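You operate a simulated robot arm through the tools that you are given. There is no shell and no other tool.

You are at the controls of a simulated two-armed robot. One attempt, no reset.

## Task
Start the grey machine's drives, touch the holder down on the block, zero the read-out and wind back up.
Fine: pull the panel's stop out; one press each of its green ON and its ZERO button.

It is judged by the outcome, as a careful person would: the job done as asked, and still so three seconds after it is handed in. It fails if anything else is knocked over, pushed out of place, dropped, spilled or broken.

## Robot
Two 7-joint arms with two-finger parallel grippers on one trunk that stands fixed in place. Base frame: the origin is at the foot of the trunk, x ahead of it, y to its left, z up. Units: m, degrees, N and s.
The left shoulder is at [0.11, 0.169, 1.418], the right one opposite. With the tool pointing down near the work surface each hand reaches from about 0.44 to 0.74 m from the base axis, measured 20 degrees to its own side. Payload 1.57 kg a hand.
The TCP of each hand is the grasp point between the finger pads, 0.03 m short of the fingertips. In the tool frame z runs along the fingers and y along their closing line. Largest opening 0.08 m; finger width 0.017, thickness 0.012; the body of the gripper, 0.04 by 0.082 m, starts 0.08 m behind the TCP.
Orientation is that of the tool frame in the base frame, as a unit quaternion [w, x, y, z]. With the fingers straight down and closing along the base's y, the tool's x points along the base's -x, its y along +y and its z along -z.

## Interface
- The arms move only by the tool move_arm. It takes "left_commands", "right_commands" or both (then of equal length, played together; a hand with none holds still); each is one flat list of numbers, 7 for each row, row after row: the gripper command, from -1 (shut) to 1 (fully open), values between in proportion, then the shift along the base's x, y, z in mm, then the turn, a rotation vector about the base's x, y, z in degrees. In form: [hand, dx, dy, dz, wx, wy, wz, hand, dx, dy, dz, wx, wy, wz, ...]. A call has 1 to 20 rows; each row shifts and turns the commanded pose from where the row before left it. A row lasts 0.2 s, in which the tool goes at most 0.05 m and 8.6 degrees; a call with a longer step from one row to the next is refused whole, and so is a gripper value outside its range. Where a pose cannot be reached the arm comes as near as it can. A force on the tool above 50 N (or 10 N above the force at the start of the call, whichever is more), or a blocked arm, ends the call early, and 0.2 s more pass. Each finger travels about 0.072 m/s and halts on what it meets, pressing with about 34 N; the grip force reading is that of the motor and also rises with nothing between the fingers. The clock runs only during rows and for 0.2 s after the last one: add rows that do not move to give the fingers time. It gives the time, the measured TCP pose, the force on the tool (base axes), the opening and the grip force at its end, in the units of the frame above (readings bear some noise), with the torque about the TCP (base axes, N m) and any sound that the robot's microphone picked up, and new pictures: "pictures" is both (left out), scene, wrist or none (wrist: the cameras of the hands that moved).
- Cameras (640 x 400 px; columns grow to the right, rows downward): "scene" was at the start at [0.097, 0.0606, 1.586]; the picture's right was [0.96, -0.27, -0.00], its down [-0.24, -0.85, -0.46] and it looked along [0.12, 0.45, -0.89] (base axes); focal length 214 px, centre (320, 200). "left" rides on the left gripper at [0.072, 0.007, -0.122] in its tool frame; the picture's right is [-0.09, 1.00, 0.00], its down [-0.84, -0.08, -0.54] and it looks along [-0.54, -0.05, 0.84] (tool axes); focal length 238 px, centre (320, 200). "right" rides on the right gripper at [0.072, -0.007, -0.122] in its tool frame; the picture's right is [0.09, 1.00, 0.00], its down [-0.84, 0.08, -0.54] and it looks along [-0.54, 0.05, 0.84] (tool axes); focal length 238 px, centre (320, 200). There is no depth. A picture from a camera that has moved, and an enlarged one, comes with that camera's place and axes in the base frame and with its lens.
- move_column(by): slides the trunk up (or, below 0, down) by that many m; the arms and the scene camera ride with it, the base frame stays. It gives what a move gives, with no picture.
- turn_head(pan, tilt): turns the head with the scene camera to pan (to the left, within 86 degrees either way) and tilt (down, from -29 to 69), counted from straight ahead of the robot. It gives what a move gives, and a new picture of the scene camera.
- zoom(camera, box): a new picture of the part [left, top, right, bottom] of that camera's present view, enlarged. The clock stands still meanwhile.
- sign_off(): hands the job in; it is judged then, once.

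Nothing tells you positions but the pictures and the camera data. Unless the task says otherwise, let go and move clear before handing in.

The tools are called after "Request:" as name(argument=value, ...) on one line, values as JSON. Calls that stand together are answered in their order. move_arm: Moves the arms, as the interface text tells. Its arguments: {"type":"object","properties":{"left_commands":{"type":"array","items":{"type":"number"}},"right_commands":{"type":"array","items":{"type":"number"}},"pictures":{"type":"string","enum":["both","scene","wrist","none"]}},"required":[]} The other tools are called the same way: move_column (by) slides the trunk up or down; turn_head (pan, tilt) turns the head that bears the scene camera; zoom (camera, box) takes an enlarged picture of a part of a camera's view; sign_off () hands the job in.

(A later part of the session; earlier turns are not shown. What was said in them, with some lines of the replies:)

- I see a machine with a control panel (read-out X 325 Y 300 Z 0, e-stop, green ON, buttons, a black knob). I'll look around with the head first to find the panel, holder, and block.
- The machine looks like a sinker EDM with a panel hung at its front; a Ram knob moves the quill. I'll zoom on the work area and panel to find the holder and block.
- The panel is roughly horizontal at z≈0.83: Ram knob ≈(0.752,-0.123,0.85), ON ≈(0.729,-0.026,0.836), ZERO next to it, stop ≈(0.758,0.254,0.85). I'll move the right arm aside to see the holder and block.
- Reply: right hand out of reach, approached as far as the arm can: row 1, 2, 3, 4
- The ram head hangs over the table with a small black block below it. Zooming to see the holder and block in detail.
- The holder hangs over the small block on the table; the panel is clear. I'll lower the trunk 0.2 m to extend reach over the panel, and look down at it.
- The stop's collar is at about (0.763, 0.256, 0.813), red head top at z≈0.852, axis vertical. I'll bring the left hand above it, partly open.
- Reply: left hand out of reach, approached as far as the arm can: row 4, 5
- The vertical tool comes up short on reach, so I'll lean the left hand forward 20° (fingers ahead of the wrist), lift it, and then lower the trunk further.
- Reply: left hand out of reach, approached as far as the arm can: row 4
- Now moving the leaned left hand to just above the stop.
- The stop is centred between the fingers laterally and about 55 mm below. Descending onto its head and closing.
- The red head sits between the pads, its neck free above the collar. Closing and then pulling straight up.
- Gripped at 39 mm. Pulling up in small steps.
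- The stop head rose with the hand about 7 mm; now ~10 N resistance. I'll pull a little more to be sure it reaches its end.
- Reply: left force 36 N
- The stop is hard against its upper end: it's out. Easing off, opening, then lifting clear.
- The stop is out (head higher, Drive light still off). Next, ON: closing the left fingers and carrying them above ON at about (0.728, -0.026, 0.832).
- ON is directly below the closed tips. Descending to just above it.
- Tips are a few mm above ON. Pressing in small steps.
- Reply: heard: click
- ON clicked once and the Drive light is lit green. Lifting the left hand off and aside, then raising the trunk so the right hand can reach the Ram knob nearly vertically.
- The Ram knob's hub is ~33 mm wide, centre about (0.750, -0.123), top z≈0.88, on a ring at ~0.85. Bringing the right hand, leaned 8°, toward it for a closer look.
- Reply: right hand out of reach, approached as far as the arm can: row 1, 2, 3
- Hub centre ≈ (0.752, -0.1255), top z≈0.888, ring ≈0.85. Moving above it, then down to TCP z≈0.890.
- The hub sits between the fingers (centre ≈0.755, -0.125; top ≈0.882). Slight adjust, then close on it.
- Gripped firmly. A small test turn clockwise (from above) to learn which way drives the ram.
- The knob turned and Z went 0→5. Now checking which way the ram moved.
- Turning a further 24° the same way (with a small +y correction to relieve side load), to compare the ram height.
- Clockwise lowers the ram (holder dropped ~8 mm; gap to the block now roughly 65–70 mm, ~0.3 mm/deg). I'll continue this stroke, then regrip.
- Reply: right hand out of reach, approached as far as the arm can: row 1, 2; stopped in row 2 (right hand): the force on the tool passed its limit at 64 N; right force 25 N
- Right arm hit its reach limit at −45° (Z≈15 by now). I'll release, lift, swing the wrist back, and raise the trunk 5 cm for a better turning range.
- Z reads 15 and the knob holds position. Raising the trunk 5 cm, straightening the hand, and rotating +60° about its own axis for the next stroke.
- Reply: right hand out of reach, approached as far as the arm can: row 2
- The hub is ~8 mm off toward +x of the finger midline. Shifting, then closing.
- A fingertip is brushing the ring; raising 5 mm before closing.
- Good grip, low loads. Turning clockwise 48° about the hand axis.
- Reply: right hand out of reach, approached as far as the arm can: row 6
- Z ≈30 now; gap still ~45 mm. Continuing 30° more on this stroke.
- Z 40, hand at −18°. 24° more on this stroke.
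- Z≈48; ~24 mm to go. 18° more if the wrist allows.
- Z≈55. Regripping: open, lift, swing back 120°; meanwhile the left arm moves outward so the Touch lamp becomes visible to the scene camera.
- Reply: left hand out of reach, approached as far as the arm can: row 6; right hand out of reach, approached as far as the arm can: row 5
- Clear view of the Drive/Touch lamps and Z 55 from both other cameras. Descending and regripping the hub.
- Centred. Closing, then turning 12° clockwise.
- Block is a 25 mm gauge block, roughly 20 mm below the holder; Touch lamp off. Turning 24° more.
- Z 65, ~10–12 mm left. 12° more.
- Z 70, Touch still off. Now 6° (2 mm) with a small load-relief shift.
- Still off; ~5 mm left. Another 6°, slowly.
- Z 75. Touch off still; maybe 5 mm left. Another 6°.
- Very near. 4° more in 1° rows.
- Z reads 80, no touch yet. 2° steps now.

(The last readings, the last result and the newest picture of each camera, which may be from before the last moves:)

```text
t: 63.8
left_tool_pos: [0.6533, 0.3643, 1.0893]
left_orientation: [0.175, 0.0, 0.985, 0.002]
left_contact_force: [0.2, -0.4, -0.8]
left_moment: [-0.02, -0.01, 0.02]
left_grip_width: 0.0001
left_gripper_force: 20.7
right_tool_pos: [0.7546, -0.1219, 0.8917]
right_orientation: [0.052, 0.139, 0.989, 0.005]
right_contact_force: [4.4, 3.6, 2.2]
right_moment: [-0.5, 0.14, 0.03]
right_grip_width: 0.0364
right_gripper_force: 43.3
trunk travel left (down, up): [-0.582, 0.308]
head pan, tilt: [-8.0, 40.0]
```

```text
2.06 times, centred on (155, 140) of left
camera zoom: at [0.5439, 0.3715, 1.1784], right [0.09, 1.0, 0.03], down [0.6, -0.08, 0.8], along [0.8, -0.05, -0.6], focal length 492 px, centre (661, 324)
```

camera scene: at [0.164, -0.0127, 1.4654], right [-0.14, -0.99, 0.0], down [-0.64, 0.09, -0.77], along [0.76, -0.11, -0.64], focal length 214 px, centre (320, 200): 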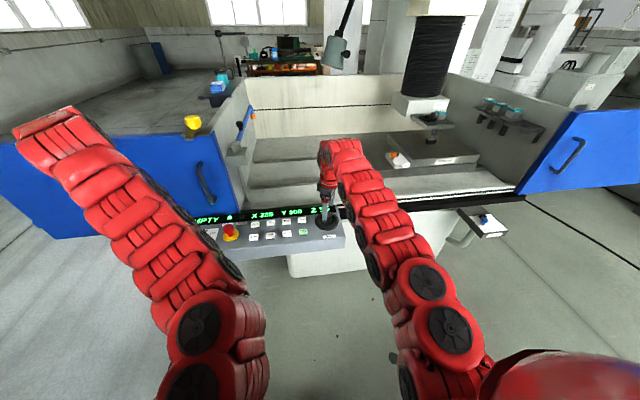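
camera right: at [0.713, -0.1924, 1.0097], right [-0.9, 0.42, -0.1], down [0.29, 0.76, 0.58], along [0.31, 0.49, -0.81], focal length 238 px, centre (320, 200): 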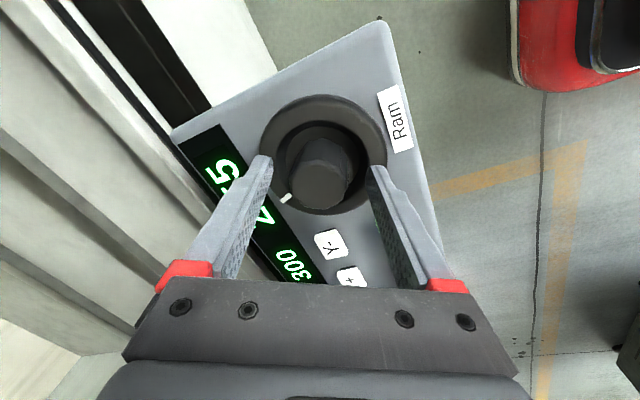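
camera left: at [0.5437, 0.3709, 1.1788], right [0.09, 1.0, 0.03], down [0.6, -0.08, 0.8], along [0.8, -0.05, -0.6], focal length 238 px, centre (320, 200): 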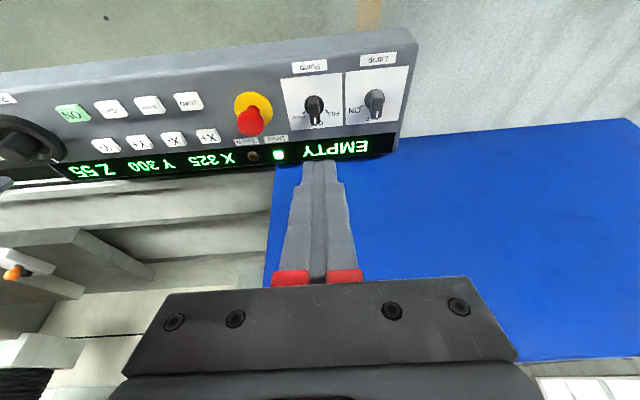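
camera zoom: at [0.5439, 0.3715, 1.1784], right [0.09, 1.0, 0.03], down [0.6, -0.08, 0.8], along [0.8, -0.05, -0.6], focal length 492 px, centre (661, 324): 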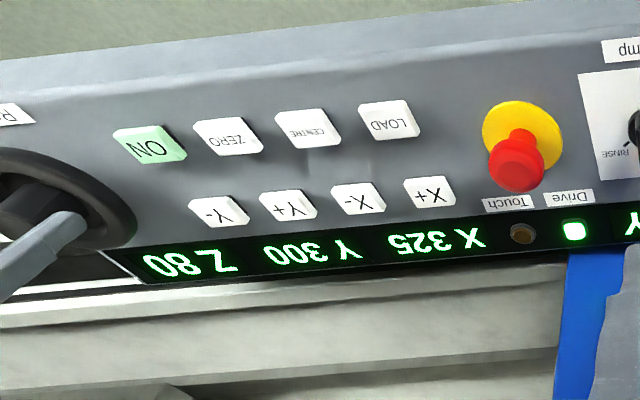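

Request:
move_arm(right_commands=[-1, 0, 0, 0, 0.1, 0, -1, -1, 0, 0, 0, 0.1, 0, -1, -1, 0, 0, 0, 0, 0, 0], pictures="none")

Request:
zoom(camera="scene", box=[410, 120, 450, 150])

Request:
zoom(camera="left", box=[0, 80, 310, 200])

```text
t: 64.6
left_tool_pos: [0.6547, 0.3654, 1.0889]
left_orientation: [0.174, 0.0, 0.985, 0.0]
left_contact_force: [0.6, -1.2, -0.6]
left_moment: [0.0, 0.02, -0.03]
left_grip_width: 0.0
left_gripper_force: 21.1
right_tool_pos: [0.7547, -0.1241, 0.8899]
right_orientation: [0.051, 0.156, 0.986, 0.005]
right_contact_force: [2.2, 5.9, -3.4]
right_moment: [-0.64, -0.64, 0.07]
right_grip_width: 0.0368
right_gripper_force: 42.9
trunk travel left (down, up): [-0.582, 0.308]
head pan, tilt: [-8.0, 40.0]
```

```text
13.33 times, centred on (430, 135) of scene
camera zoom: at [0.1645, -0.0117, 1.4652], right [-0.14, -0.99, 0.0], down [-0.64, 0.09, -0.77], along [0.76, -0.11, -0.64], focal length 2860 px, centre (-1147, 1067)
```

zoom: 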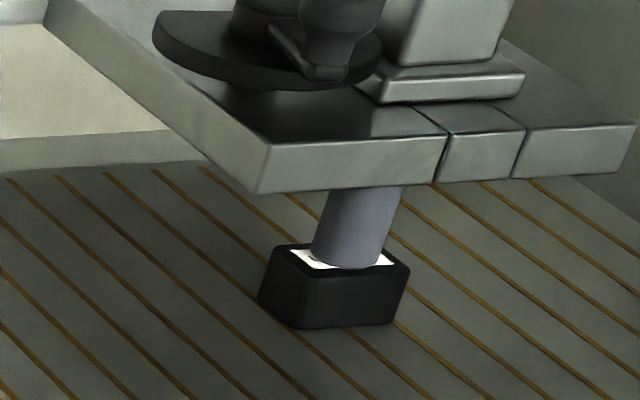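

```text
2.06 times, centred on (155, 140) of left
camera zoom: at [0.5441, 0.3717, 1.1782], right [0.09, 1.0, 0.03], down [0.6, -0.08, 0.8], along [0.8, -0.05, -0.6], focal length 492 px, centre (661, 324)
```

zoom: 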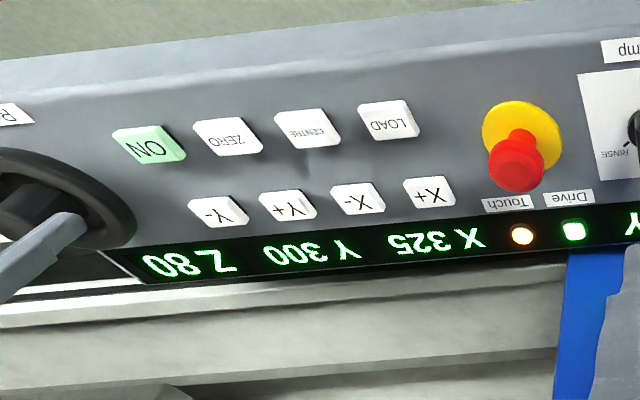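

The Touch lamp has just lit: the holder is down on the block at Z 80. The right hand stays holding the knob; the left hand now goes above ZERO at about (0.727, 0.037).

Request:
move_arm(left_commands=[-1, 8, -41, 0, 0, 0, 0, -1, 8, -41, 0, 0, 0, 0, -1, 8, -41, 0, 0, 0, 0, -1, 8, -41, 0, 0, 0, 0, -1, 8, -41, 0, 0, 0, 0, -1, 9, -41, 0, 0, 0, 0, -1, 9, -41, 0, 0, 0, 0, -1, 9, -41, 0, 0, 0, 0, -1, 0, 0, -40, 0, 0, 0, -1, 0, 0, -40, 0, 0, 0, -1, 0, 0, -40, 0, 0, 0, -1, 0, 0, -40, 0, 0, 0, -1, 0, 0, -20, 0, 0, 0, -1, 0, 0, 0, 0, 0, 0], pictures="both")

Request:
zoom(camera="left", box=[160, 50, 480, 250])

```text
t: 67.6
left_tool_pos: [0.7229, 0.0353, 0.91]
left_orientation: [0.174, 0.001, 0.985, -0.001]
left_contact_force: [-0.1, 0.4, -0.3]
left_moment: [0.01, -0.01, 0.03]
left_grip_width: 0.0001
left_gripper_force: 21.0
right_tool_pos: [0.7552, -0.1228, 0.8917]
right_orientation: [0.052, 0.155, 0.987, 0.005]
right_contact_force: [-1.2, 7.8, -4.9]
right_moment: [-0.44, 0.36, 0.02]
right_grip_width: 0.0367
right_gripper_force: 43.1
trunk travel left (down, up): [-0.582, 0.308]
head pan, tilt: [-8.0, 40.0]
camera scene: at [0.1646, -0.0116, 1.4653], right [-0.14, -0.99, 0.0], down [-0.64, 0.09, -0.77], along [0.76, -0.11, -0.64], focal length 214 px, centre (320, 200)
camera left: at [0.6111, 0.0422, 0.9989], right [0.09, 1.0, 0.03], down [0.6, -0.08, 0.8], along [0.8, -0.05, -0.6], focal length 238 px, centre (320, 200)
```

scene: 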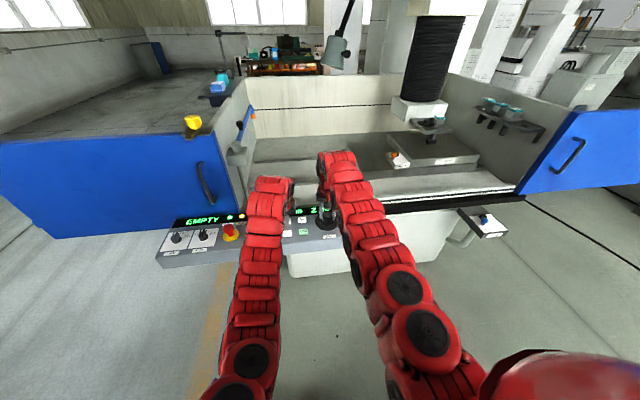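
left: 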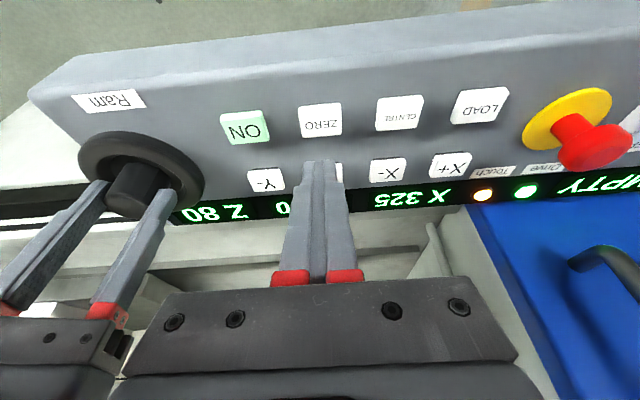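

```text
2.00 times, centred on (320, 150) of left
camera zoom: at [0.6111, 0.0422, 0.9989], right [0.09, 1.0, 0.03], down [0.6, -0.08, 0.8], along [0.8, -0.05, -0.6], focal length 477 px, centre (320, 300)
```

zoom: 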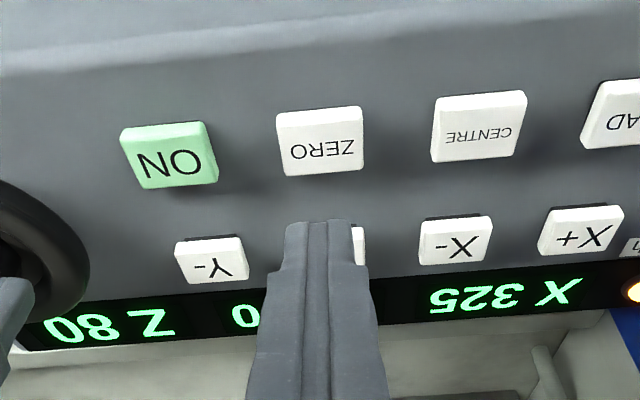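

Aligned over ZERO; Touch still lit. Descending to just above.

Request:
move_arm(left_commands=[-1, 0, 1, -20, 0, 0, 0, -1, 0, 0, -18, 0, 0, 0, -1, 0, 0, -5, 0, 0, 0, -1, 0, 0, -2, 0, 0, 0, -1, 0, 0, 0, 0, 0, 0], pictures="wrist")

Request:
zoom(camera="left", box=[160, 80, 480, 280])

```text
t: 68.8
left_tool_pos: [0.7205, 0.0375, 0.8659]
left_orientation: [0.174, 0.001, 0.985, 0.0]
left_contact_force: [0.3, 0.4, 0.7]
left_moment: [0.02, -0.02, 0.03]
left_grip_width: 0.0004
left_gripper_force: 20.9
right_tool_pos: [0.7555, -0.1218, 0.8904]
right_orientation: [0.052, 0.155, 0.986, 0.005]
right_contact_force: [-2.4, 7.2, -6.4]
right_moment: [-0.36, 0.28, 0.04]
right_grip_width: 0.037
right_gripper_force: 43.1
trunk travel left (down, up): [-0.582, 0.308]
head pan, tilt: [-8.0, 40.0]
camera left: at [0.6108, 0.0441, 0.9543], right [0.09, 1.0, 0.03], down [0.6, -0.08, 0.8], along [0.8, -0.05, -0.6], focal length 238 px, centre (320, 200)
```

left: 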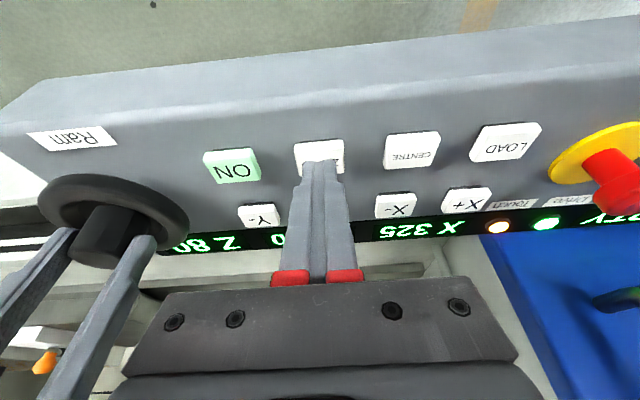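

```text
2.00 times, centred on (320, 180) of left
camera zoom: at [0.6108, 0.0441, 0.9543], right [0.09, 1.0, 0.03], down [0.6, -0.08, 0.8], along [0.8, -0.05, -0.6], focal length 477 px, centre (320, 240)
```

zoom: 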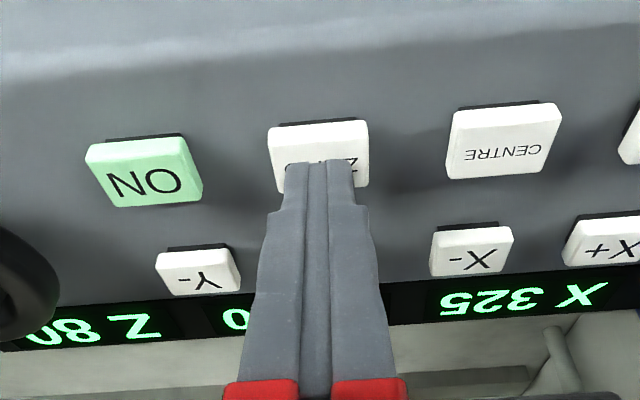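

Request:
move_arm(left_commands=[-1, 0, 0, -1.5, 0, 0, 0, -1, 0, 0, -1.5, 0, 0, 0, -1, 0, 0, -1, 0, 0, 0, -1, 0, 0, -1, 0, 0, 0, -1, 0, 0, 0, 0, 0, 0], pictures="wrist")

```text
t: 70.0
left_tool_pos: [0.7212, 0.0383, 0.86]
left_orientation: [0.174, 0.0, 0.985, 0.001]
left_contact_force: [-2.3, 1.1, 6.0]
left_moment: [0.04, 0.08, 0.0]
left_grip_width: 0.0
left_gripper_force: 22.1
right_tool_pos: [0.7562, -0.1228, 0.8919]
right_orientation: [0.051, 0.156, 0.986, 0.005]
right_contact_force: [0.7, 7.4, -10.1]
right_moment: [-0.25, 0.44, 0.05]
right_grip_width: 0.0365
right_gripper_force: 43.0
trunk travel left (down, up): [-0.582, 0.308]
head pan, tilt: [-8.0, 40.0]
heard: click
camera left: at [0.6105, 0.0441, 0.9493], right [0.09, 1.0, 0.03], down [0.6, -0.08, 0.8], along [0.8, -0.05, -0.6], focal length 238 px, centre (320, 200)
```

left: 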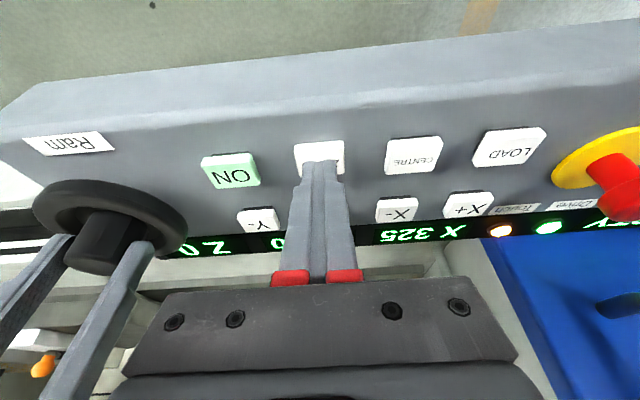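

ZERO clicked once: Z now reads 0 with Touch lit. Lifting the left hand away, back to its viewing spot.

Request:
move_arm(left_commands=[-1, 0, 0, 15, 0, 0, 0, -1, 0, 0, 35, 0, 0, 0, -1, 0, 0, 45, 0, 0, 0, -1, 0, 0, 45, 0, 0, 0, -1, 0, 0, 45, 0, 0, 0, -1, 0, 0, 45, 0, 0, 0, -1, -8, 41, 0, 0, 0, 0, -1, -8, 41, 0, 0, 0, 0, -1, -8, 41, 0, 0, 0, 0, -1, -8, 41, 0, 0, 0, 0, -1, -8, 41, 0, 0, 0, 0, -1, -9, 41, 0, 0, 0, 0, -1, -9, 41, 0, 0, 0, 0, -1, -9, 40, 0, 0, 0, 0, -1, 0, 0, 0, 0, 0, 0], pictures="none")

Request:
zoom(camera="left", box=[0, 80, 310, 200])

Request:
zoom(camera="scene", box=[400, 100, 460, 150])

```text
t: 73.2
left_tool_pos: [0.6554, 0.3639, 1.0897]
left_orientation: [0.175, 0.0, 0.985, 0.002]
left_contact_force: [0.3, -0.8, 0.8]
left_moment: [0.0, 0.03, 0.01]
left_grip_width: 0.0
left_gripper_force: 21.5
right_tool_pos: [0.7545, -0.1219, 0.8913]
right_orientation: [0.05, 0.155, 0.987, 0.005]
right_contact_force: [-3.4, 9.0, -6.4]
right_moment: [-0.11, 0.2, 0.08]
right_grip_width: 0.0368
right_gripper_force: 43.3
trunk travel left (down, up): [-0.582, 0.308]
head pan, tilt: [-8.0, 40.0]
```

```text
2.06 times, centred on (155, 140) of left
camera zoom: at [0.5434, 0.3694, 1.1777], right [0.09, 1.0, 0.03], down [0.6, -0.08, 0.8], along [0.8, -0.05, -0.6], focal length 492 px, centre (661, 324)
```

zoom: 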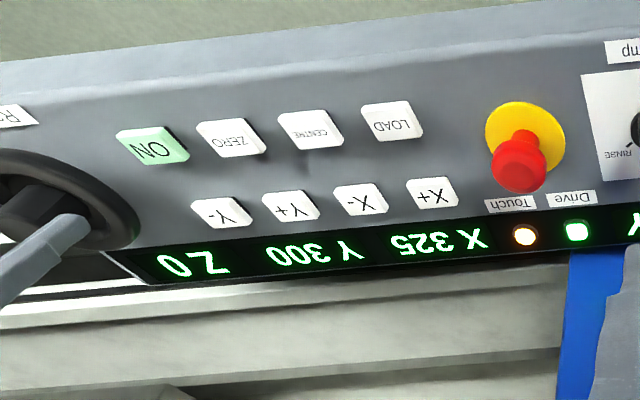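

```text
8.00 times, centred on (430, 125) of scene
camera zoom: at [0.1645, -0.0118, 1.4653], right [-0.14, -0.99, 0.0], down [-0.64, 0.09, -0.77], along [0.76, -0.11, -0.64], focal length 1716 px, centre (-560, 800)
```

zoom: 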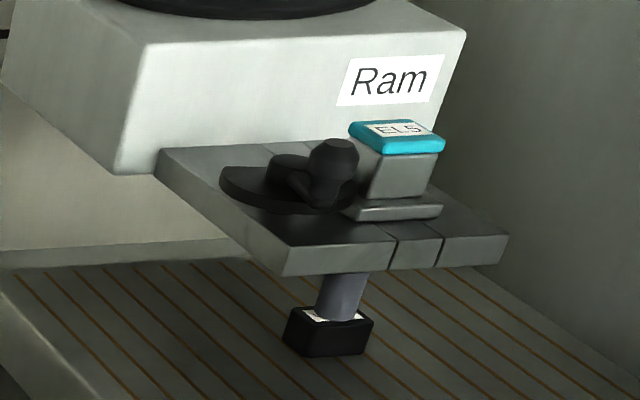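

Zeroed at touch. Now winding back up: counter-clockwise 72°.

Request:
move_arm(right_commands=[-1, 0, 0, 0, -0.31, 0, 2.98, -1, 0, 0, 0, -0.62, 0, 5.97, -1, 0, 0, 0, -0.62, 0, 5.97, -1, 0, 0, 0, -0.62, 0, 5.97, -1, 0, 0, 0, -0.62, 0, 5.97, -1, 0, 0, 0, -0.62, 0, 5.97, -1, 0, 0, 0, -0.62, 0, 5.97, -1, 0, 0, 0, -0.62, 0, 5.97, -1, 0, 0, 0, 0, 0, 0], pictures="none")

Request:
zoom(camera="left", box=[0, 80, 310, 200])

Request:
zoom(camera="scene", box=[400, 100, 460, 150])

```text
t: 75.2
left_tool_pos: [0.6538, 0.3621, 1.0903]
left_orientation: [0.176, 0.001, 0.984, 0.001]
left_contact_force: [-1.1, 0.4, -0.1]
left_moment: [0.0, -0.01, 0.03]
left_grip_width: 0.0001
left_gripper_force: 21.4
right_tool_pos: [0.756, -0.1257, 0.8932]
right_orientation: [0.052, -0.233, 0.971, -0.014]
right_contact_force: [-5.3, -2.2, -0.3]
right_moment: [1.0, 0.02, 0.02]
right_grip_width: 0.0369
right_gripper_force: 43.1
trunk travel left (down, up): [-0.582, 0.308]
head pan, tilt: [-8.0, 40.0]
```

```text
2.06 times, centred on (155, 140) of left
camera zoom: at [0.5425, 0.3679, 1.1785], right [0.09, 1.0, 0.04], down [0.6, -0.08, 0.8], along [0.8, -0.05, -0.6], focal length 492 px, centre (661, 324)
```

zoom: 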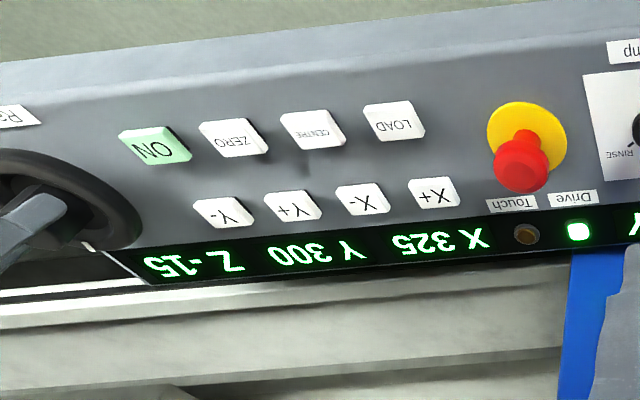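

```text
8.00 times, centred on (430, 125) of scene
camera zoom: at [0.1633, -0.0133, 1.4655], right [-0.14, -0.99, 0.0], down [-0.64, 0.09, -0.77], along [0.76, -0.11, -0.64], focal length 1716 px, centre (-560, 800)
```

zoom: 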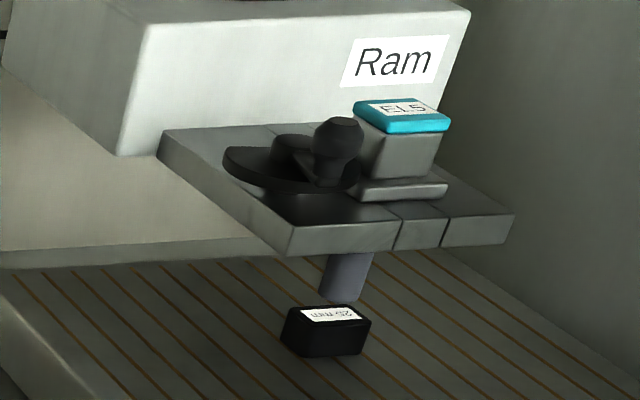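

Z −15, Touch off, block in place. Continuing 36°, then release and swing back.

Request:
move_arm(right_commands=[-1, 0, 0, 0, -0.62, 0, 5.97, -1, 0, 0, 0, -0.62, 0, 5.97, -1, 0, 0, 0, -0.62, 0, 5.97, -1, 0, 0, 0, -0.62, 0, 5.97, -1, 0, 0, 0, -0.62, 0, 5.97, -1, 0, 0, 0, -0.62, 0, 5.97, -1, 0, 0, 0, 0, 0, 0], pictures="wrist")

Request:
zoom(camera="left", box=[0, 80, 310, 200])

```text
t: 76.8
left_tool_pos: [0.6553, 0.3612, 1.0883]
left_orientation: [0.176, 0.0, 0.984, 0.002]
left_contact_force: [-0.5, -0.2, 0.9]
left_moment: [-0.02, -0.04, -0.02]
left_grip_width: 0.0001
left_gripper_force: 21.0
right_tool_pos: [0.7571, -0.1252, 0.8921]
right_orientation: [0.047, -0.522, 0.851, -0.029]
right_contact_force: [8.9, -10.5, 8.5]
right_moment: [0.98, -0.04, -0.04]
right_grip_width: 0.038
right_gripper_force: 43.6
trunk travel left (down, up): [-0.582, 0.308]
head pan, tilt: [-8.0, 40.0]
camera right: at [0.7164, -0.1931, 1.0112], right [-0.92, 0.37, -0.1], down [0.25, 0.78, 0.57], along [0.29, 0.5, -0.81], focal length 238 px, centre (320, 200)
```

right: 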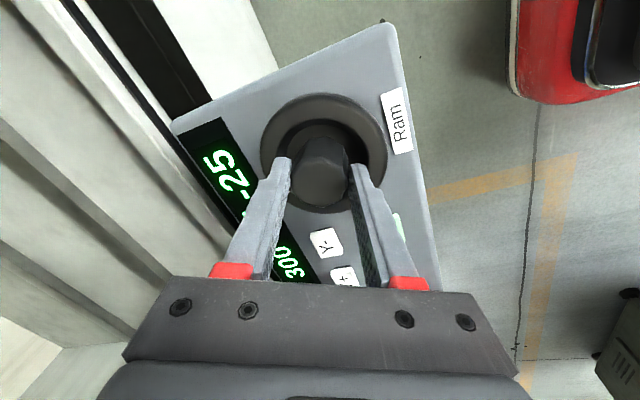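

```text
2.06 times, centred on (155, 140) of left
camera zoom: at [0.5432, 0.3671, 1.1787], right [0.09, 1.0, 0.04], down [0.6, -0.08, 0.8], along [0.8, -0.05, -0.6], focal length 492 px, centre (661, 324)
```

zoom: 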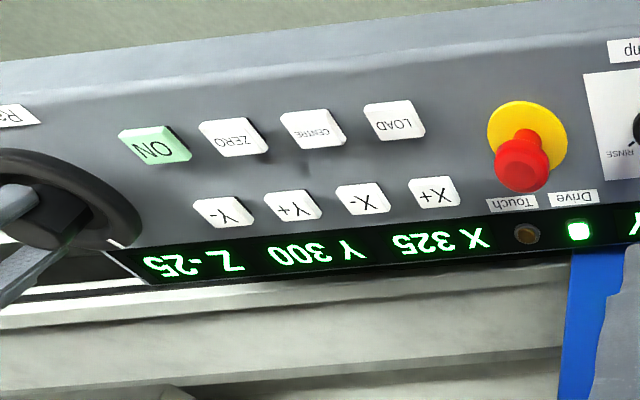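

Z −25. Release, lift, swing the wrist back −120°.

Request:
move_arm(right_commands=[0.6, 0, 0, 0, 0, 0, 0, 0.6, 0, 0, 0, 0, 0, 0, 0.6, 0, 0, 20, 0, 0, 0, 0.6, 0, 0, 20, 0, 0, 0, 0.6, 0, 0, 0, 0.78, 0, -7.46, 0.6, 0, 0, 0, 0.78, 0, -7.46, 0.6, 0, 0, 0, 0.78, 0, -7.46, 0.6, 0, 0, 0, 0.78, 0, -7.46, 0.6, 0, 0, 0, 0.78, 0, -7.46, 0.6, 0, 0, 0, 0.78, 0, -7.46, 0.6, 0, 0, 0, 0.78, 0, -7.46, 0.6, 0, 0, 0, 0.78, 0, -7.46, 0.6, 0, 0, 0, 0.78, 0, -7.46, 0.6, 0, 0, 0, 0.78, 0, -7.46, 0.6, 0, 0, 0, 0.78, 0, -7.46, 0.6, 0, 0, 0, 0.78, 0, -7.46, 0.6, 0, 0, 0, 0.78, 0, -7.46, 0.6, 0, 0, 0, 0.78, 0, -7.46, 0.6, 0, 0, 0, 0.78, 0, -7.46, 0.6, 0, 0, 0, 0.78, 0, -7.46], pictures="wrist")

Request:
zoom(camera="right", box=[200, 60, 460, 240])

```text
t: 81.0
left_tool_pos: [0.6537, 0.3618, 1.09]
left_orientation: [0.175, 0.0, 0.985, 0.002]
left_contact_force: [-0.2, -0.3, 0.4]
left_moment: [0.02, 0.01, 0.01]
left_grip_width: 0.0
left_gripper_force: 21.0
right_tool_pos: [0.7484, -0.1242, 0.9306]
right_orientation: [0.046, 0.477, 0.877, 0.023]
right_contact_force: [0.1, -0.5, 0.7]
right_moment: [0.0, -0.01, -0.01]
right_grip_width: 0.0643
right_gripper_force: 0.0
right hand out of reach, approached as far as the arm can: row 11
trunk travel left (down, up): [-0.582, 0.308]
head pan, tilt: [-8.0, 40.0]
camera right: at [0.6917, -0.0675, 1.048], right [0.78, 0.62, 0.08], down [0.46, -0.66, 0.59], along [0.42, -0.43, -0.8], focal length 238 px, centre (320, 200)
```

right: 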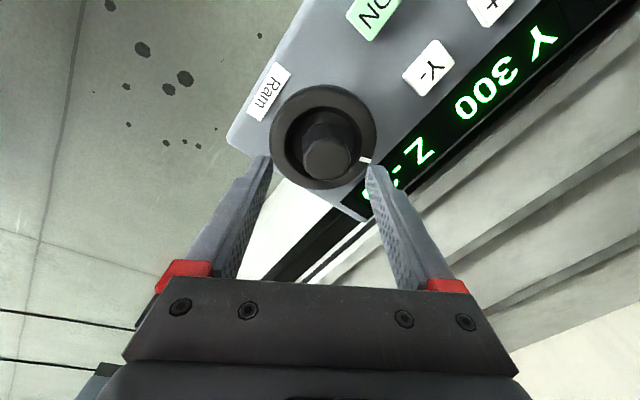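

```text
2.22 times, centred on (330, 150) of right
camera zoom: at [0.6917, -0.0675, 1.048], right [0.78, 0.62, 0.08], down [0.46, -0.66, 0.59], along [0.42, -0.43, -0.8], focal length 530 px, centre (298, 311)
```

zoom: 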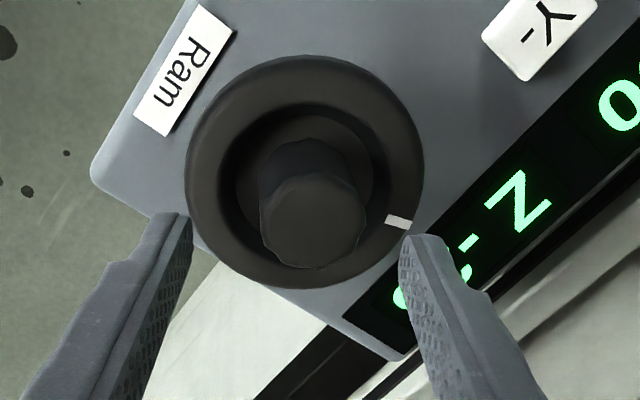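

Request:
move_arm(right_commands=[0.6, 4, 0, -20, 0, 0, 0, 0.6, 3, 0, -19, 0, 0, 0, 0.6, 0, 0, 0, 0, 0, 0], pictures="wrist")

Request:
zoom(camera="right", box=[200, 60, 460, 240])

```text
t: 81.8
left_tool_pos: [0.6533, 0.3627, 1.0888]
left_orientation: [0.176, 0.0, 0.984, 0.001]
left_contact_force: [0.7, 0.3, -0.7]
left_moment: [0.01, 0.01, 0.0]
left_grip_width: 0.0
left_gripper_force: 20.9
right_tool_pos: [0.7533, -0.1228, 0.8909]
right_orientation: [0.046, 0.477, 0.877, 0.023]
right_contact_force: [-0.9, -0.4, 0.7]
right_moment: [-0.02, -0.01, -0.02]
right_grip_width: 0.0639
right_gripper_force: 0.1
trunk travel left (down, up): [-0.582, 0.308]
head pan, tilt: [-8.0, 40.0]
camera right: at [0.6972, -0.0664, 1.0081], right [0.78, 0.62, 0.08], down [0.46, -0.66, 0.6], along [0.42, -0.43, -0.8], focal length 238 px, centre (320, 200)
```

right: 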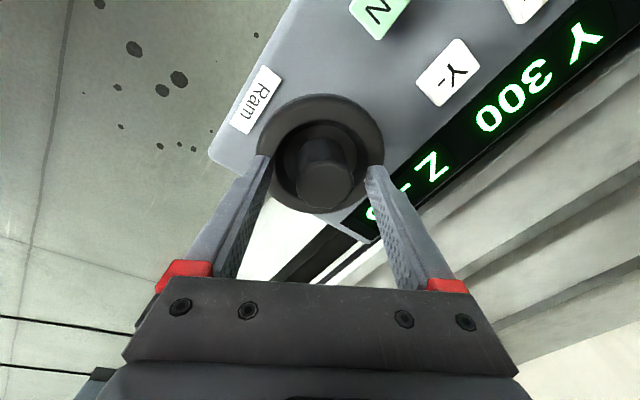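

```text
2.22 times, centred on (330, 150) of right
camera zoom: at [0.6972, -0.0664, 1.0081], right [0.78, 0.62, 0.08], down [0.46, -0.66, 0.6], along [0.42, -0.43, -0.8], focal length 530 px, centre (298, 311)
```

zoom: 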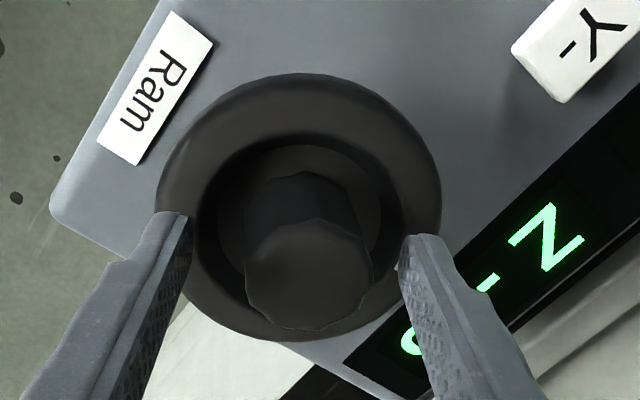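

Small recentring, close, then wind counter-clockwise.

Request:
move_arm(right_commands=[0.6, 2.5, 1.5, 0, 0, 0, 0, 0.6, 0, 0, 0, 0, 0, 0, -1, 0, 0, 0, 0, 0, 0, -1, 0, 0, 0, 0, 0, 0, -1, 0, 0, 0, 0, 0, 0, -1, 0, 0, 0, -0.62, 0, 5.97, -1, 0, 0, 0, -0.62, 0, 5.97, -1, 0, 0, 0, 0, 0, 0], pictures="none")

Request:
zoom(camera="left", box=[0, 80, 310, 200])

```text
t: 83.6
left_tool_pos: [0.6544, 0.3629, 1.0884]
left_orientation: [0.174, -0.001, 0.985, 0.002]
left_contact_force: [0.7, -0.1, -0.4]
left_moment: [0.06, 0.02, 0.0]
left_grip_width: 0.0
left_gripper_force: 21.7
right_tool_pos: [0.7545, -0.1204, 0.8921]
right_orientation: [0.047, 0.381, 0.923, 0.017]
right_contact_force: [7.7, 2.7, 5.3]
right_moment: [0.13, 0.98, 0.07]
right_grip_width: 0.0377
right_gripper_force: 43.4
right hand out of reach, approached as far as the arm can: row 1
trunk travel left (down, up): [-0.582, 0.308]
head pan, tilt: [-8.0, 40.0]
```

```text
2.06 times, centred on (155, 140) of left
camera zoom: at [0.5434, 0.369, 1.1778], right [0.09, 1.0, 0.03], down [0.6, -0.08, 0.8], along [0.8, -0.05, -0.6], focal length 492 px, centre (661, 324)
```

zoom: 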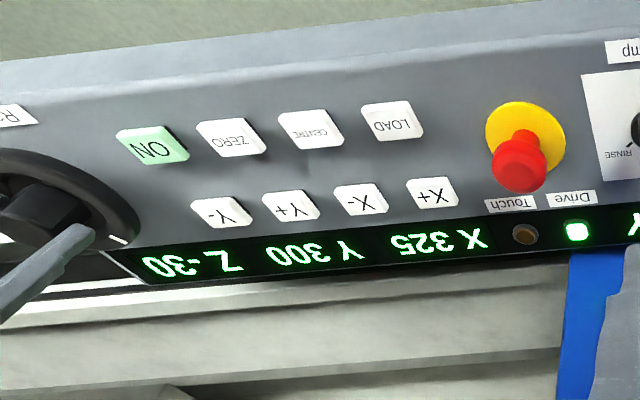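

Z −30 and turning well. Continuing 60° counter-clockwise.

Request:
move_arm(right_commands=[-1, 0, 0, 0, -0.62, 0, 5.97, -1, 0, 0, 0, -0.62, 0, 5.97, -1, 0, 0, 0, -0.62, 0, 5.97, -1, 0, -1, 0, -0.62, 0, 5.97, -1, 0, -1, 0, -0.62, 0, 5.97, -1, 0, 0, 0, -0.62, 0, 5.97, -1, 0, 0, 0, -0.62, 0, 5.97, -1, 0, 0, 0, -0.62, 0, 5.97, -1, 0, 0, 0, -0.62, 0, 5.97, -1, 0, 0, 0, -0.62, 0, 5.97, -1, 0, 0, 0, 0, 0, 0], pictures="none")

Request:
zoom(camera="left", box=[0, 80, 310, 200])

```text
t: 86.0
left_tool_pos: [0.653, 0.3632, 1.0895]
left_orientation: [0.176, 0.0, 0.984, 0.002]
left_contact_force: [0.1, -0.1, -0.2]
left_moment: [0.02, -0.02, 0.0]
left_grip_width: 0.0002
left_gripper_force: 21.1
right_tool_pos: [0.7548, -0.1245, 0.8911]
right_orientation: [0.053, -0.132, 0.99, -0.009]
right_contact_force: [-4.4, -0.3, 0.9]
right_moment: [0.71, 0.1, 0.02]
right_grip_width: 0.0367
right_gripper_force: 43.3
trunk travel left (down, up): [-0.582, 0.308]
head pan, tilt: [-8.0, 40.0]
```

```text
2.06 times, centred on (155, 140) of left
camera zoom: at [0.5425, 0.3682, 1.1784], right [0.09, 1.0, 0.04], down [0.6, -0.08, 0.8], along [0.8, -0.05, -0.6], focal length 492 px, centre (661, 324)
```

zoom: 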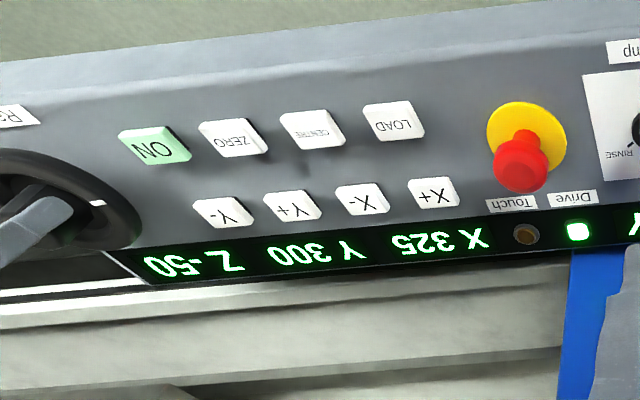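

Z −50. Another 48°.

Request:
move_arm(right_commands=[-1, 0, 0, 0, -0.62, 0, 5.97, -1, 0, 0, 0, -0.62, 0, 5.97, -1, 0, 0, 0, -0.62, 0, 5.97, -1, 0, 0, 0, -0.62, 0, 5.97, -1, 0, 0, 0, -0.62, 0, 5.97, -1, 0, 0, 0, -0.62, 0, 5.97, -1, 0, 0, 0, -0.62, 0, 5.97, -1, 0, 0, 0, -0.62, 0, 5.97, -1, 0, 0, 0, 0, 0, 0], pictures="wrist")

Request:
zoom(camera="left", box=[0, 80, 310, 200])

```text
t: 88.0
left_tool_pos: [0.6545, 0.3599, 1.0885]
left_orientation: [0.175, 0.001, 0.985, 0.002]
left_contact_force: [-0.8, 1.2, 0.7]
left_moment: [-0.06, -0.04, 0.03]
left_grip_width: 0.0
left_gripper_force: 21.5
right_tool_pos: [0.7553, -0.1257, 0.8921]
right_orientation: [0.046, -0.522, 0.852, -0.028]
right_contact_force: [7.8, -15.8, 1.1]
right_moment: [0.59, 0.12, -0.07]
right_grip_width: 0.0377
right_gripper_force: 43.5
trunk travel left (down, up): [-0.582, 0.308]
head pan, tilt: [-8.0, 40.0]
camera right: at [0.7161, -0.1947, 1.011], right [-0.92, 0.37, -0.1], down [0.25, 0.78, 0.57], along [0.29, 0.5, -0.81], focal length 238 px, centre (320, 200)
```

right: 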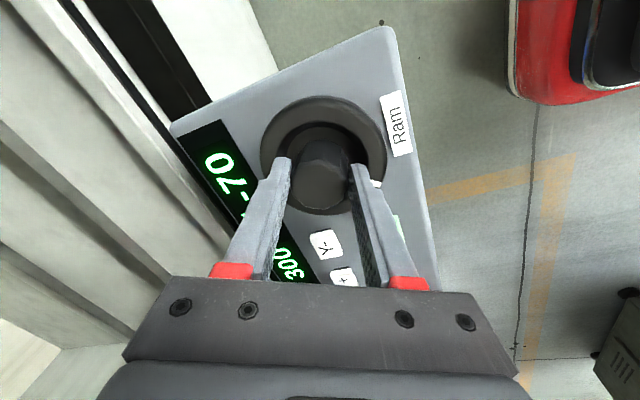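

```text
2.06 times, centred on (155, 140) of left
camera zoom: at [0.5442, 0.3663, 1.1784], right [0.09, 1.0, 0.04], down [0.6, -0.08, 0.8], along [0.8, -0.05, -0.6], focal length 492 px, centre (661, 324)
```

zoom: 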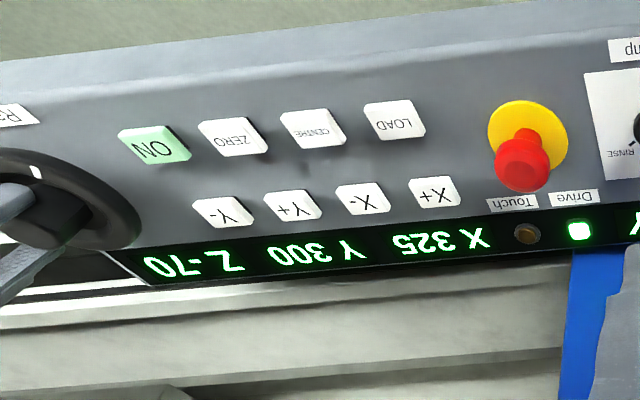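

Z −70; about 10 mm more returns it to the start height. One more regrip.

Request:
move_arm(right_commands=[0.6, 0, 0, 0, 0, 0, 0, 0.6, 0, 0, 0, 0, 0, 0, 0.6, 0, 0, 20, 0, 0, 0, 0.6, 0, 0, 20, 0, 0, 0, 0.6, 0, 0, 0, 0.78, 0, -7.46, 0.6, 0, 0, 0, 0.78, 0, -7.46, 0.6, 0, 0, 0, 0.78, 0, -7.46, 0.6, 0, 0, 0, 0.78, 0, -7.46, 0.6, 0, 0, 0, 0.78, 0, -7.46, 0.6, 0, 0, 0, 0.78, 0, -7.46, 0.6, 0, 0, 0, 0.78, 0, -7.46, 0.6, 0, 0, 0, 0.78, 0, -7.46, 0.6, 0, 0, 0, 0.78, 0, -7.46, 0.6, 0, 0, 0, 0.78, 0, -7.46, 0.6, 0, 0, 0, 0, 0, 0], pictures="wrist")

Request:
zoom(camera="right", box=[200, 60, 460, 240])

```text
t: 91.2
left_tool_pos: [0.6533, 0.3624, 1.0887]
left_orientation: [0.175, 0.0, 0.984, 0.002]
left_contact_force: [0.7, 0.3, 0.1]
left_moment: [0.01, -0.01, -0.01]
left_grip_width: 0.0
left_gripper_force: 21.9
right_tool_pos: [0.7531, -0.1234, 0.9317]
right_orientation: [0.052, 0.103, 0.993, 0.004]
right_contact_force: [0.1, 0.1, 0.0]
right_moment: [-0.04, 0.01, -0.01]
right_grip_width: 0.064
right_gripper_force: 0.1
trunk travel left (down, up): [-0.582, 0.308]
head pan, tilt: [-8.0, 40.0]
camera right: at [0.6697, -0.1158, 1.0461], right [0.12, 0.99, 0.01], down [0.77, -0.1, 0.63], along [0.62, -0.07, -0.78], focal length 238 px, centre (320, 200)
```

right: 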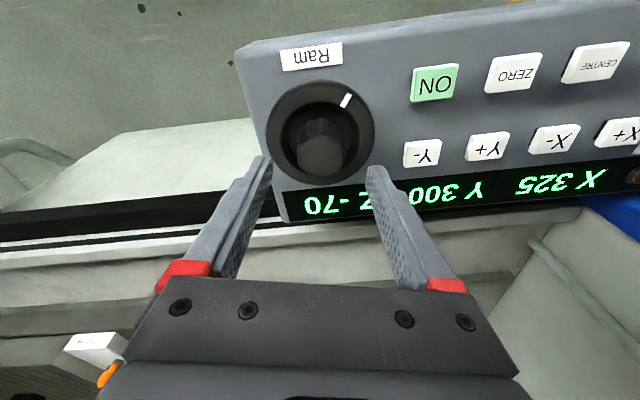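

```text
2.22 times, centred on (330, 150) of right
camera zoom: at [0.6697, -0.1158, 1.0461], right [0.12, 0.99, 0.01], down [0.77, -0.1, 0.63], along [0.62, -0.07, -0.78], focal length 530 px, centre (298, 311)
```

zoom: 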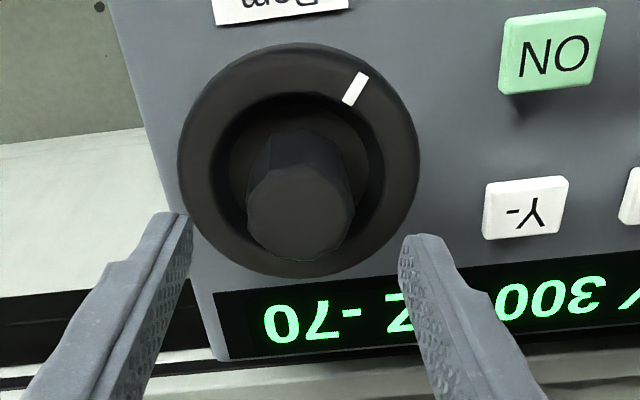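

Descending, closing and winding 30° more.

Request:
move_arm(right_commands=[0.6, 1, 0, -20, 0, 0, 0, 0.6, 1, 0, -20, 0, 0, 0, 0.6, 0, 0, 0, 0, 0, 0, -1, 0, 0, 0, 0, 0, 0, -1, 0, 0, 0, 0, 0, 0, -1, 0, 0, 0, 0, 0, 0, -1, 0, 0, 0, -0.62, 0, 5.97, -1, 0, 0, 0, -0.62, 0, 5.97, -1, 0, 0, 0, -0.62, 0, 5.97, -1, 0, 0, 0, -0.62, 0, 5.97, -1, 0, 0, 0, -0.62, 0, 5.97, -1, 0, 0, 0, 0, 0, 0], pictures="wrist")

Request:
zoom(camera="left", box=[0, 80, 310, 200])

```text
t: 93.8
left_tool_pos: [0.6537, 0.363, 1.0891]
left_orientation: [0.175, 0.0, 0.985, 0.001]
left_contact_force: [-0.1, -0.1, -0.2]
left_moment: [-0.03, -0.01, 0.01]
left_grip_width: 0.0001
left_gripper_force: 21.1
right_tool_pos: [0.7552, -0.125, 0.8922]
right_orientation: [0.053, -0.159, 0.986, -0.009]
right_contact_force: [1.8, 2.6, 4.4]
right_moment: [1.1, 0.21, 0.05]
right_grip_width: 0.0367
right_gripper_force: 43.8
trunk travel left (down, up): [-0.582, 0.308]
head pan, tilt: [-8.0, 40.0]
camera right: at [0.6766, -0.1532, 1.0077], right [-0.4, 0.92, -0.04], down [0.71, 0.34, 0.62], along [0.58, 0.21, -0.78], focal length 238 px, centre (320, 200)
```

right: 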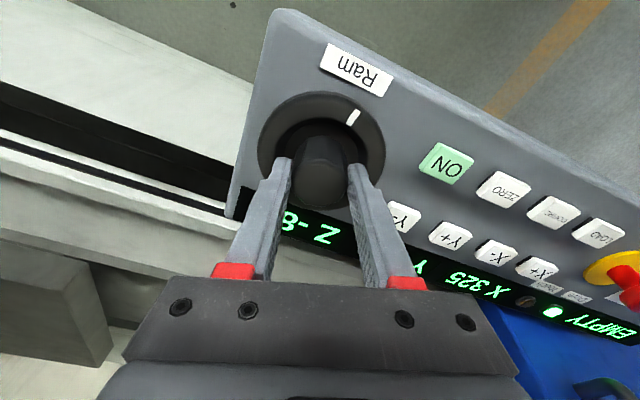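

```text
2.06 times, centred on (155, 140) of left
camera zoom: at [0.5427, 0.3687, 1.1782], right [0.09, 1.0, 0.03], down [0.6, -0.08, 0.8], along [0.8, -0.05, -0.6], focal length 492 px, centre (661, 324)
```

zoom: 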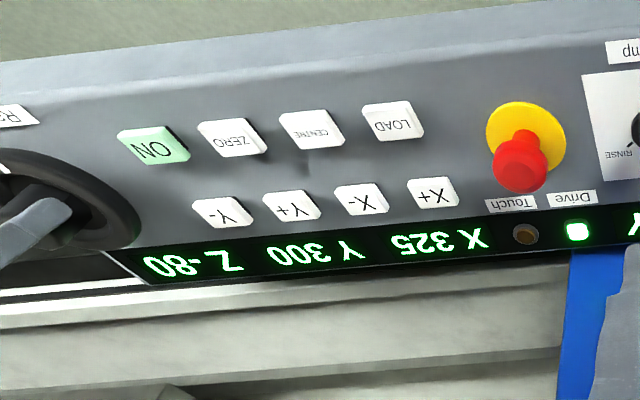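

Z −80: the ram is back at its start height. Releasing the knob and withdrawing both hands.

Request:
move_arm(right_commands=[0.6, 0, 0, 0, 0, 0, 0, 0.6, 0, 0, 0, 0, 0, 0, 0.6, 0, 0, 20, 0, 0, 0, 0.6, 0, 0, 30, 0, 0, 0, 0.6, -20, -20, 20, 0, 0, 0, 0.6, -35, -30, 0, 0, 0, 0, 0.6, -35, -30, 0, 0, 0, 0, 0.6, -35, -30, 0, 0, 0, 0, 0.6, 0, 0, 0, 0, 0, 0], pictures="both")

Request:
zoom(camera="left", box=[0, 80, 310, 200])

Request:
zoom(camera="scene", box=[380, 80, 500, 180])

Request:
zoom(camera="scene", box=[150, 180, 370, 280])

```text
t: 95.8
left_tool_pos: [0.6538, 0.3615, 1.0884]
left_orientation: [0.176, 0.0, 0.984, 0.001]
left_contact_force: [-0.2, 0.6, -0.3]
left_moment: [0.0, 0.02, 0.02]
left_grip_width: 0.0001
left_gripper_force: 21.3
right_tool_pos: [0.6651, -0.2014, 0.9626]
right_orientation: [0.052, -0.157, 0.986, -0.01]
right_contact_force: [0.4, 0.3, 0.5]
right_moment: [-0.01, 0.02, -0.02]
right_grip_width: 0.064
right_gripper_force: 0.1
right hand out of reach, approached as far as the arm can: row 8
trunk travel left (down, up): [-0.582, 0.308]
head pan, tilt: [-8.0, 40.0]
camera scene: at [0.1638, -0.0129, 1.4654], right [-0.14, -0.99, 0.0], down [-0.64, 0.09, -0.77], along [0.76, -0.11, -0.64], focal length 214 px, centre (320, 200)
camera right: at [0.5862, -0.2307, 1.0773], right [-0.4, 0.92, -0.04], down [0.71, 0.34, 0.62], along [0.58, 0.21, -0.78], focal length 238 px, centre (320, 200)
```

scene: 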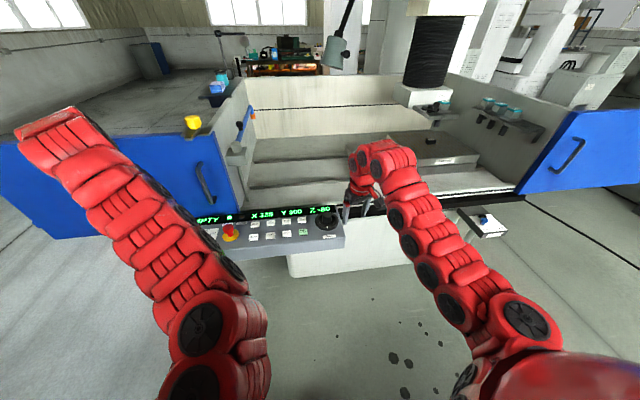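
right: 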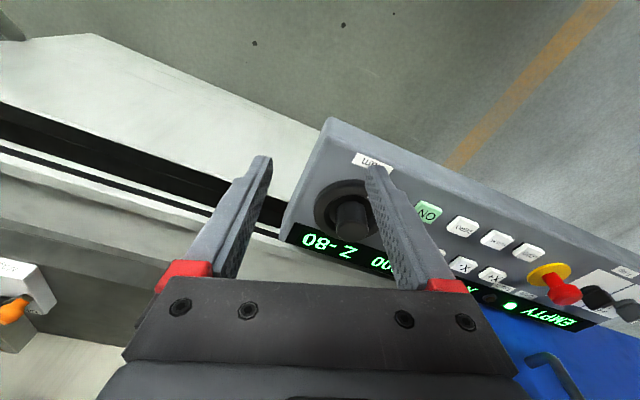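

```text
2.06 times, centred on (155, 140) of left
camera zoom: at [0.5429, 0.3682, 1.1783], right [0.09, 1.0, 0.04], down [0.6, -0.08, 0.8], along [0.8, -0.05, -0.6], focal length 492 px, centre (661, 324)
```

zoom: 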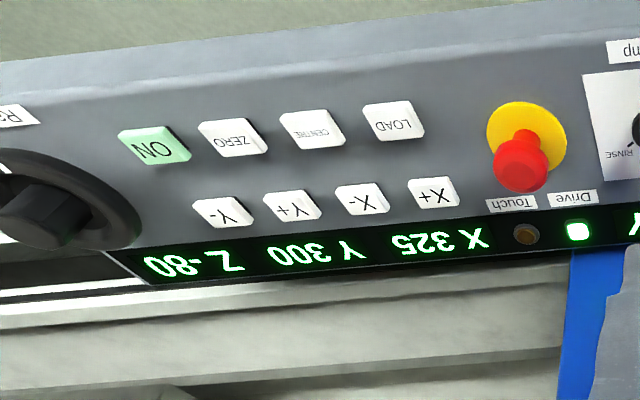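

```text
4.00 times, centred on (440, 130) of scene
camera zoom: at [0.1638, -0.0129, 1.4654], right [-0.14, -0.99, 0.0], down [-0.64, 0.09, -0.77], along [0.76, -0.11, -0.64], focal length 858 px, centre (-160, 480)
```

zoom: 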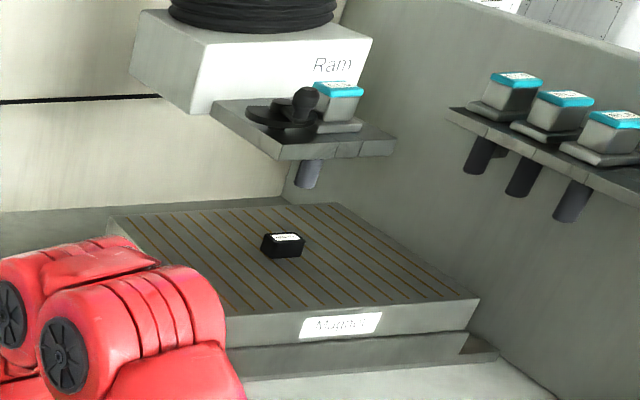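

```text
2.91 times, centred on (260, 230) of scene
camera zoom: at [0.1638, -0.0129, 1.4654], right [-0.14, -0.99, 0.0], down [-0.64, 0.09, -0.77], along [0.76, -0.11, -0.64], focal length 624 px, centre (494, 113)
```

zoom: 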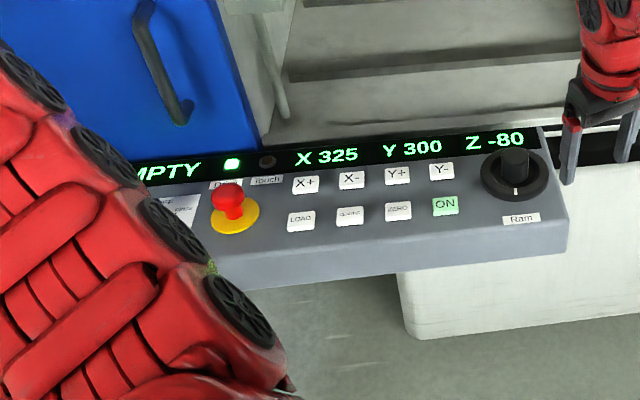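

Everything reads as it should. The stop is out, the Drive lamp is lit, and Z reads −80 after being zeroed at touch. The ram is back up, the block hasn't moved, and both hands are clear. Handing in.

Request:
sign_off()

```text
The job is handed in.
```

The job is finished and handed in. I haven't seen the judging result.

- **Drives:** I pulled the panel's stop out to its end and pressed green ON once. It clicked, and the Drive lamp is still lit.
- **Touch-down:** I wound the ram down about 80 mm and slowed near the block. I stopped when the Touch lamp came on, with the read-out showing Z 80.
- **Zero:** I pressed ZERO once while the Touch lamp was lit, and the read-out went to Z 0.
- **Wind back up:** The ram is back at its starting height, reading Z −80, and the Touch lamp is off. The block is where it was.

Both hands are off the controls and clear of the panel. I touched no other button, and X and Y still read 325 and 300.

While winding down I hit the right arm's reach limit once, and a force spike of 64 N stopped that move. The knob and read-out worked normally afterwards.
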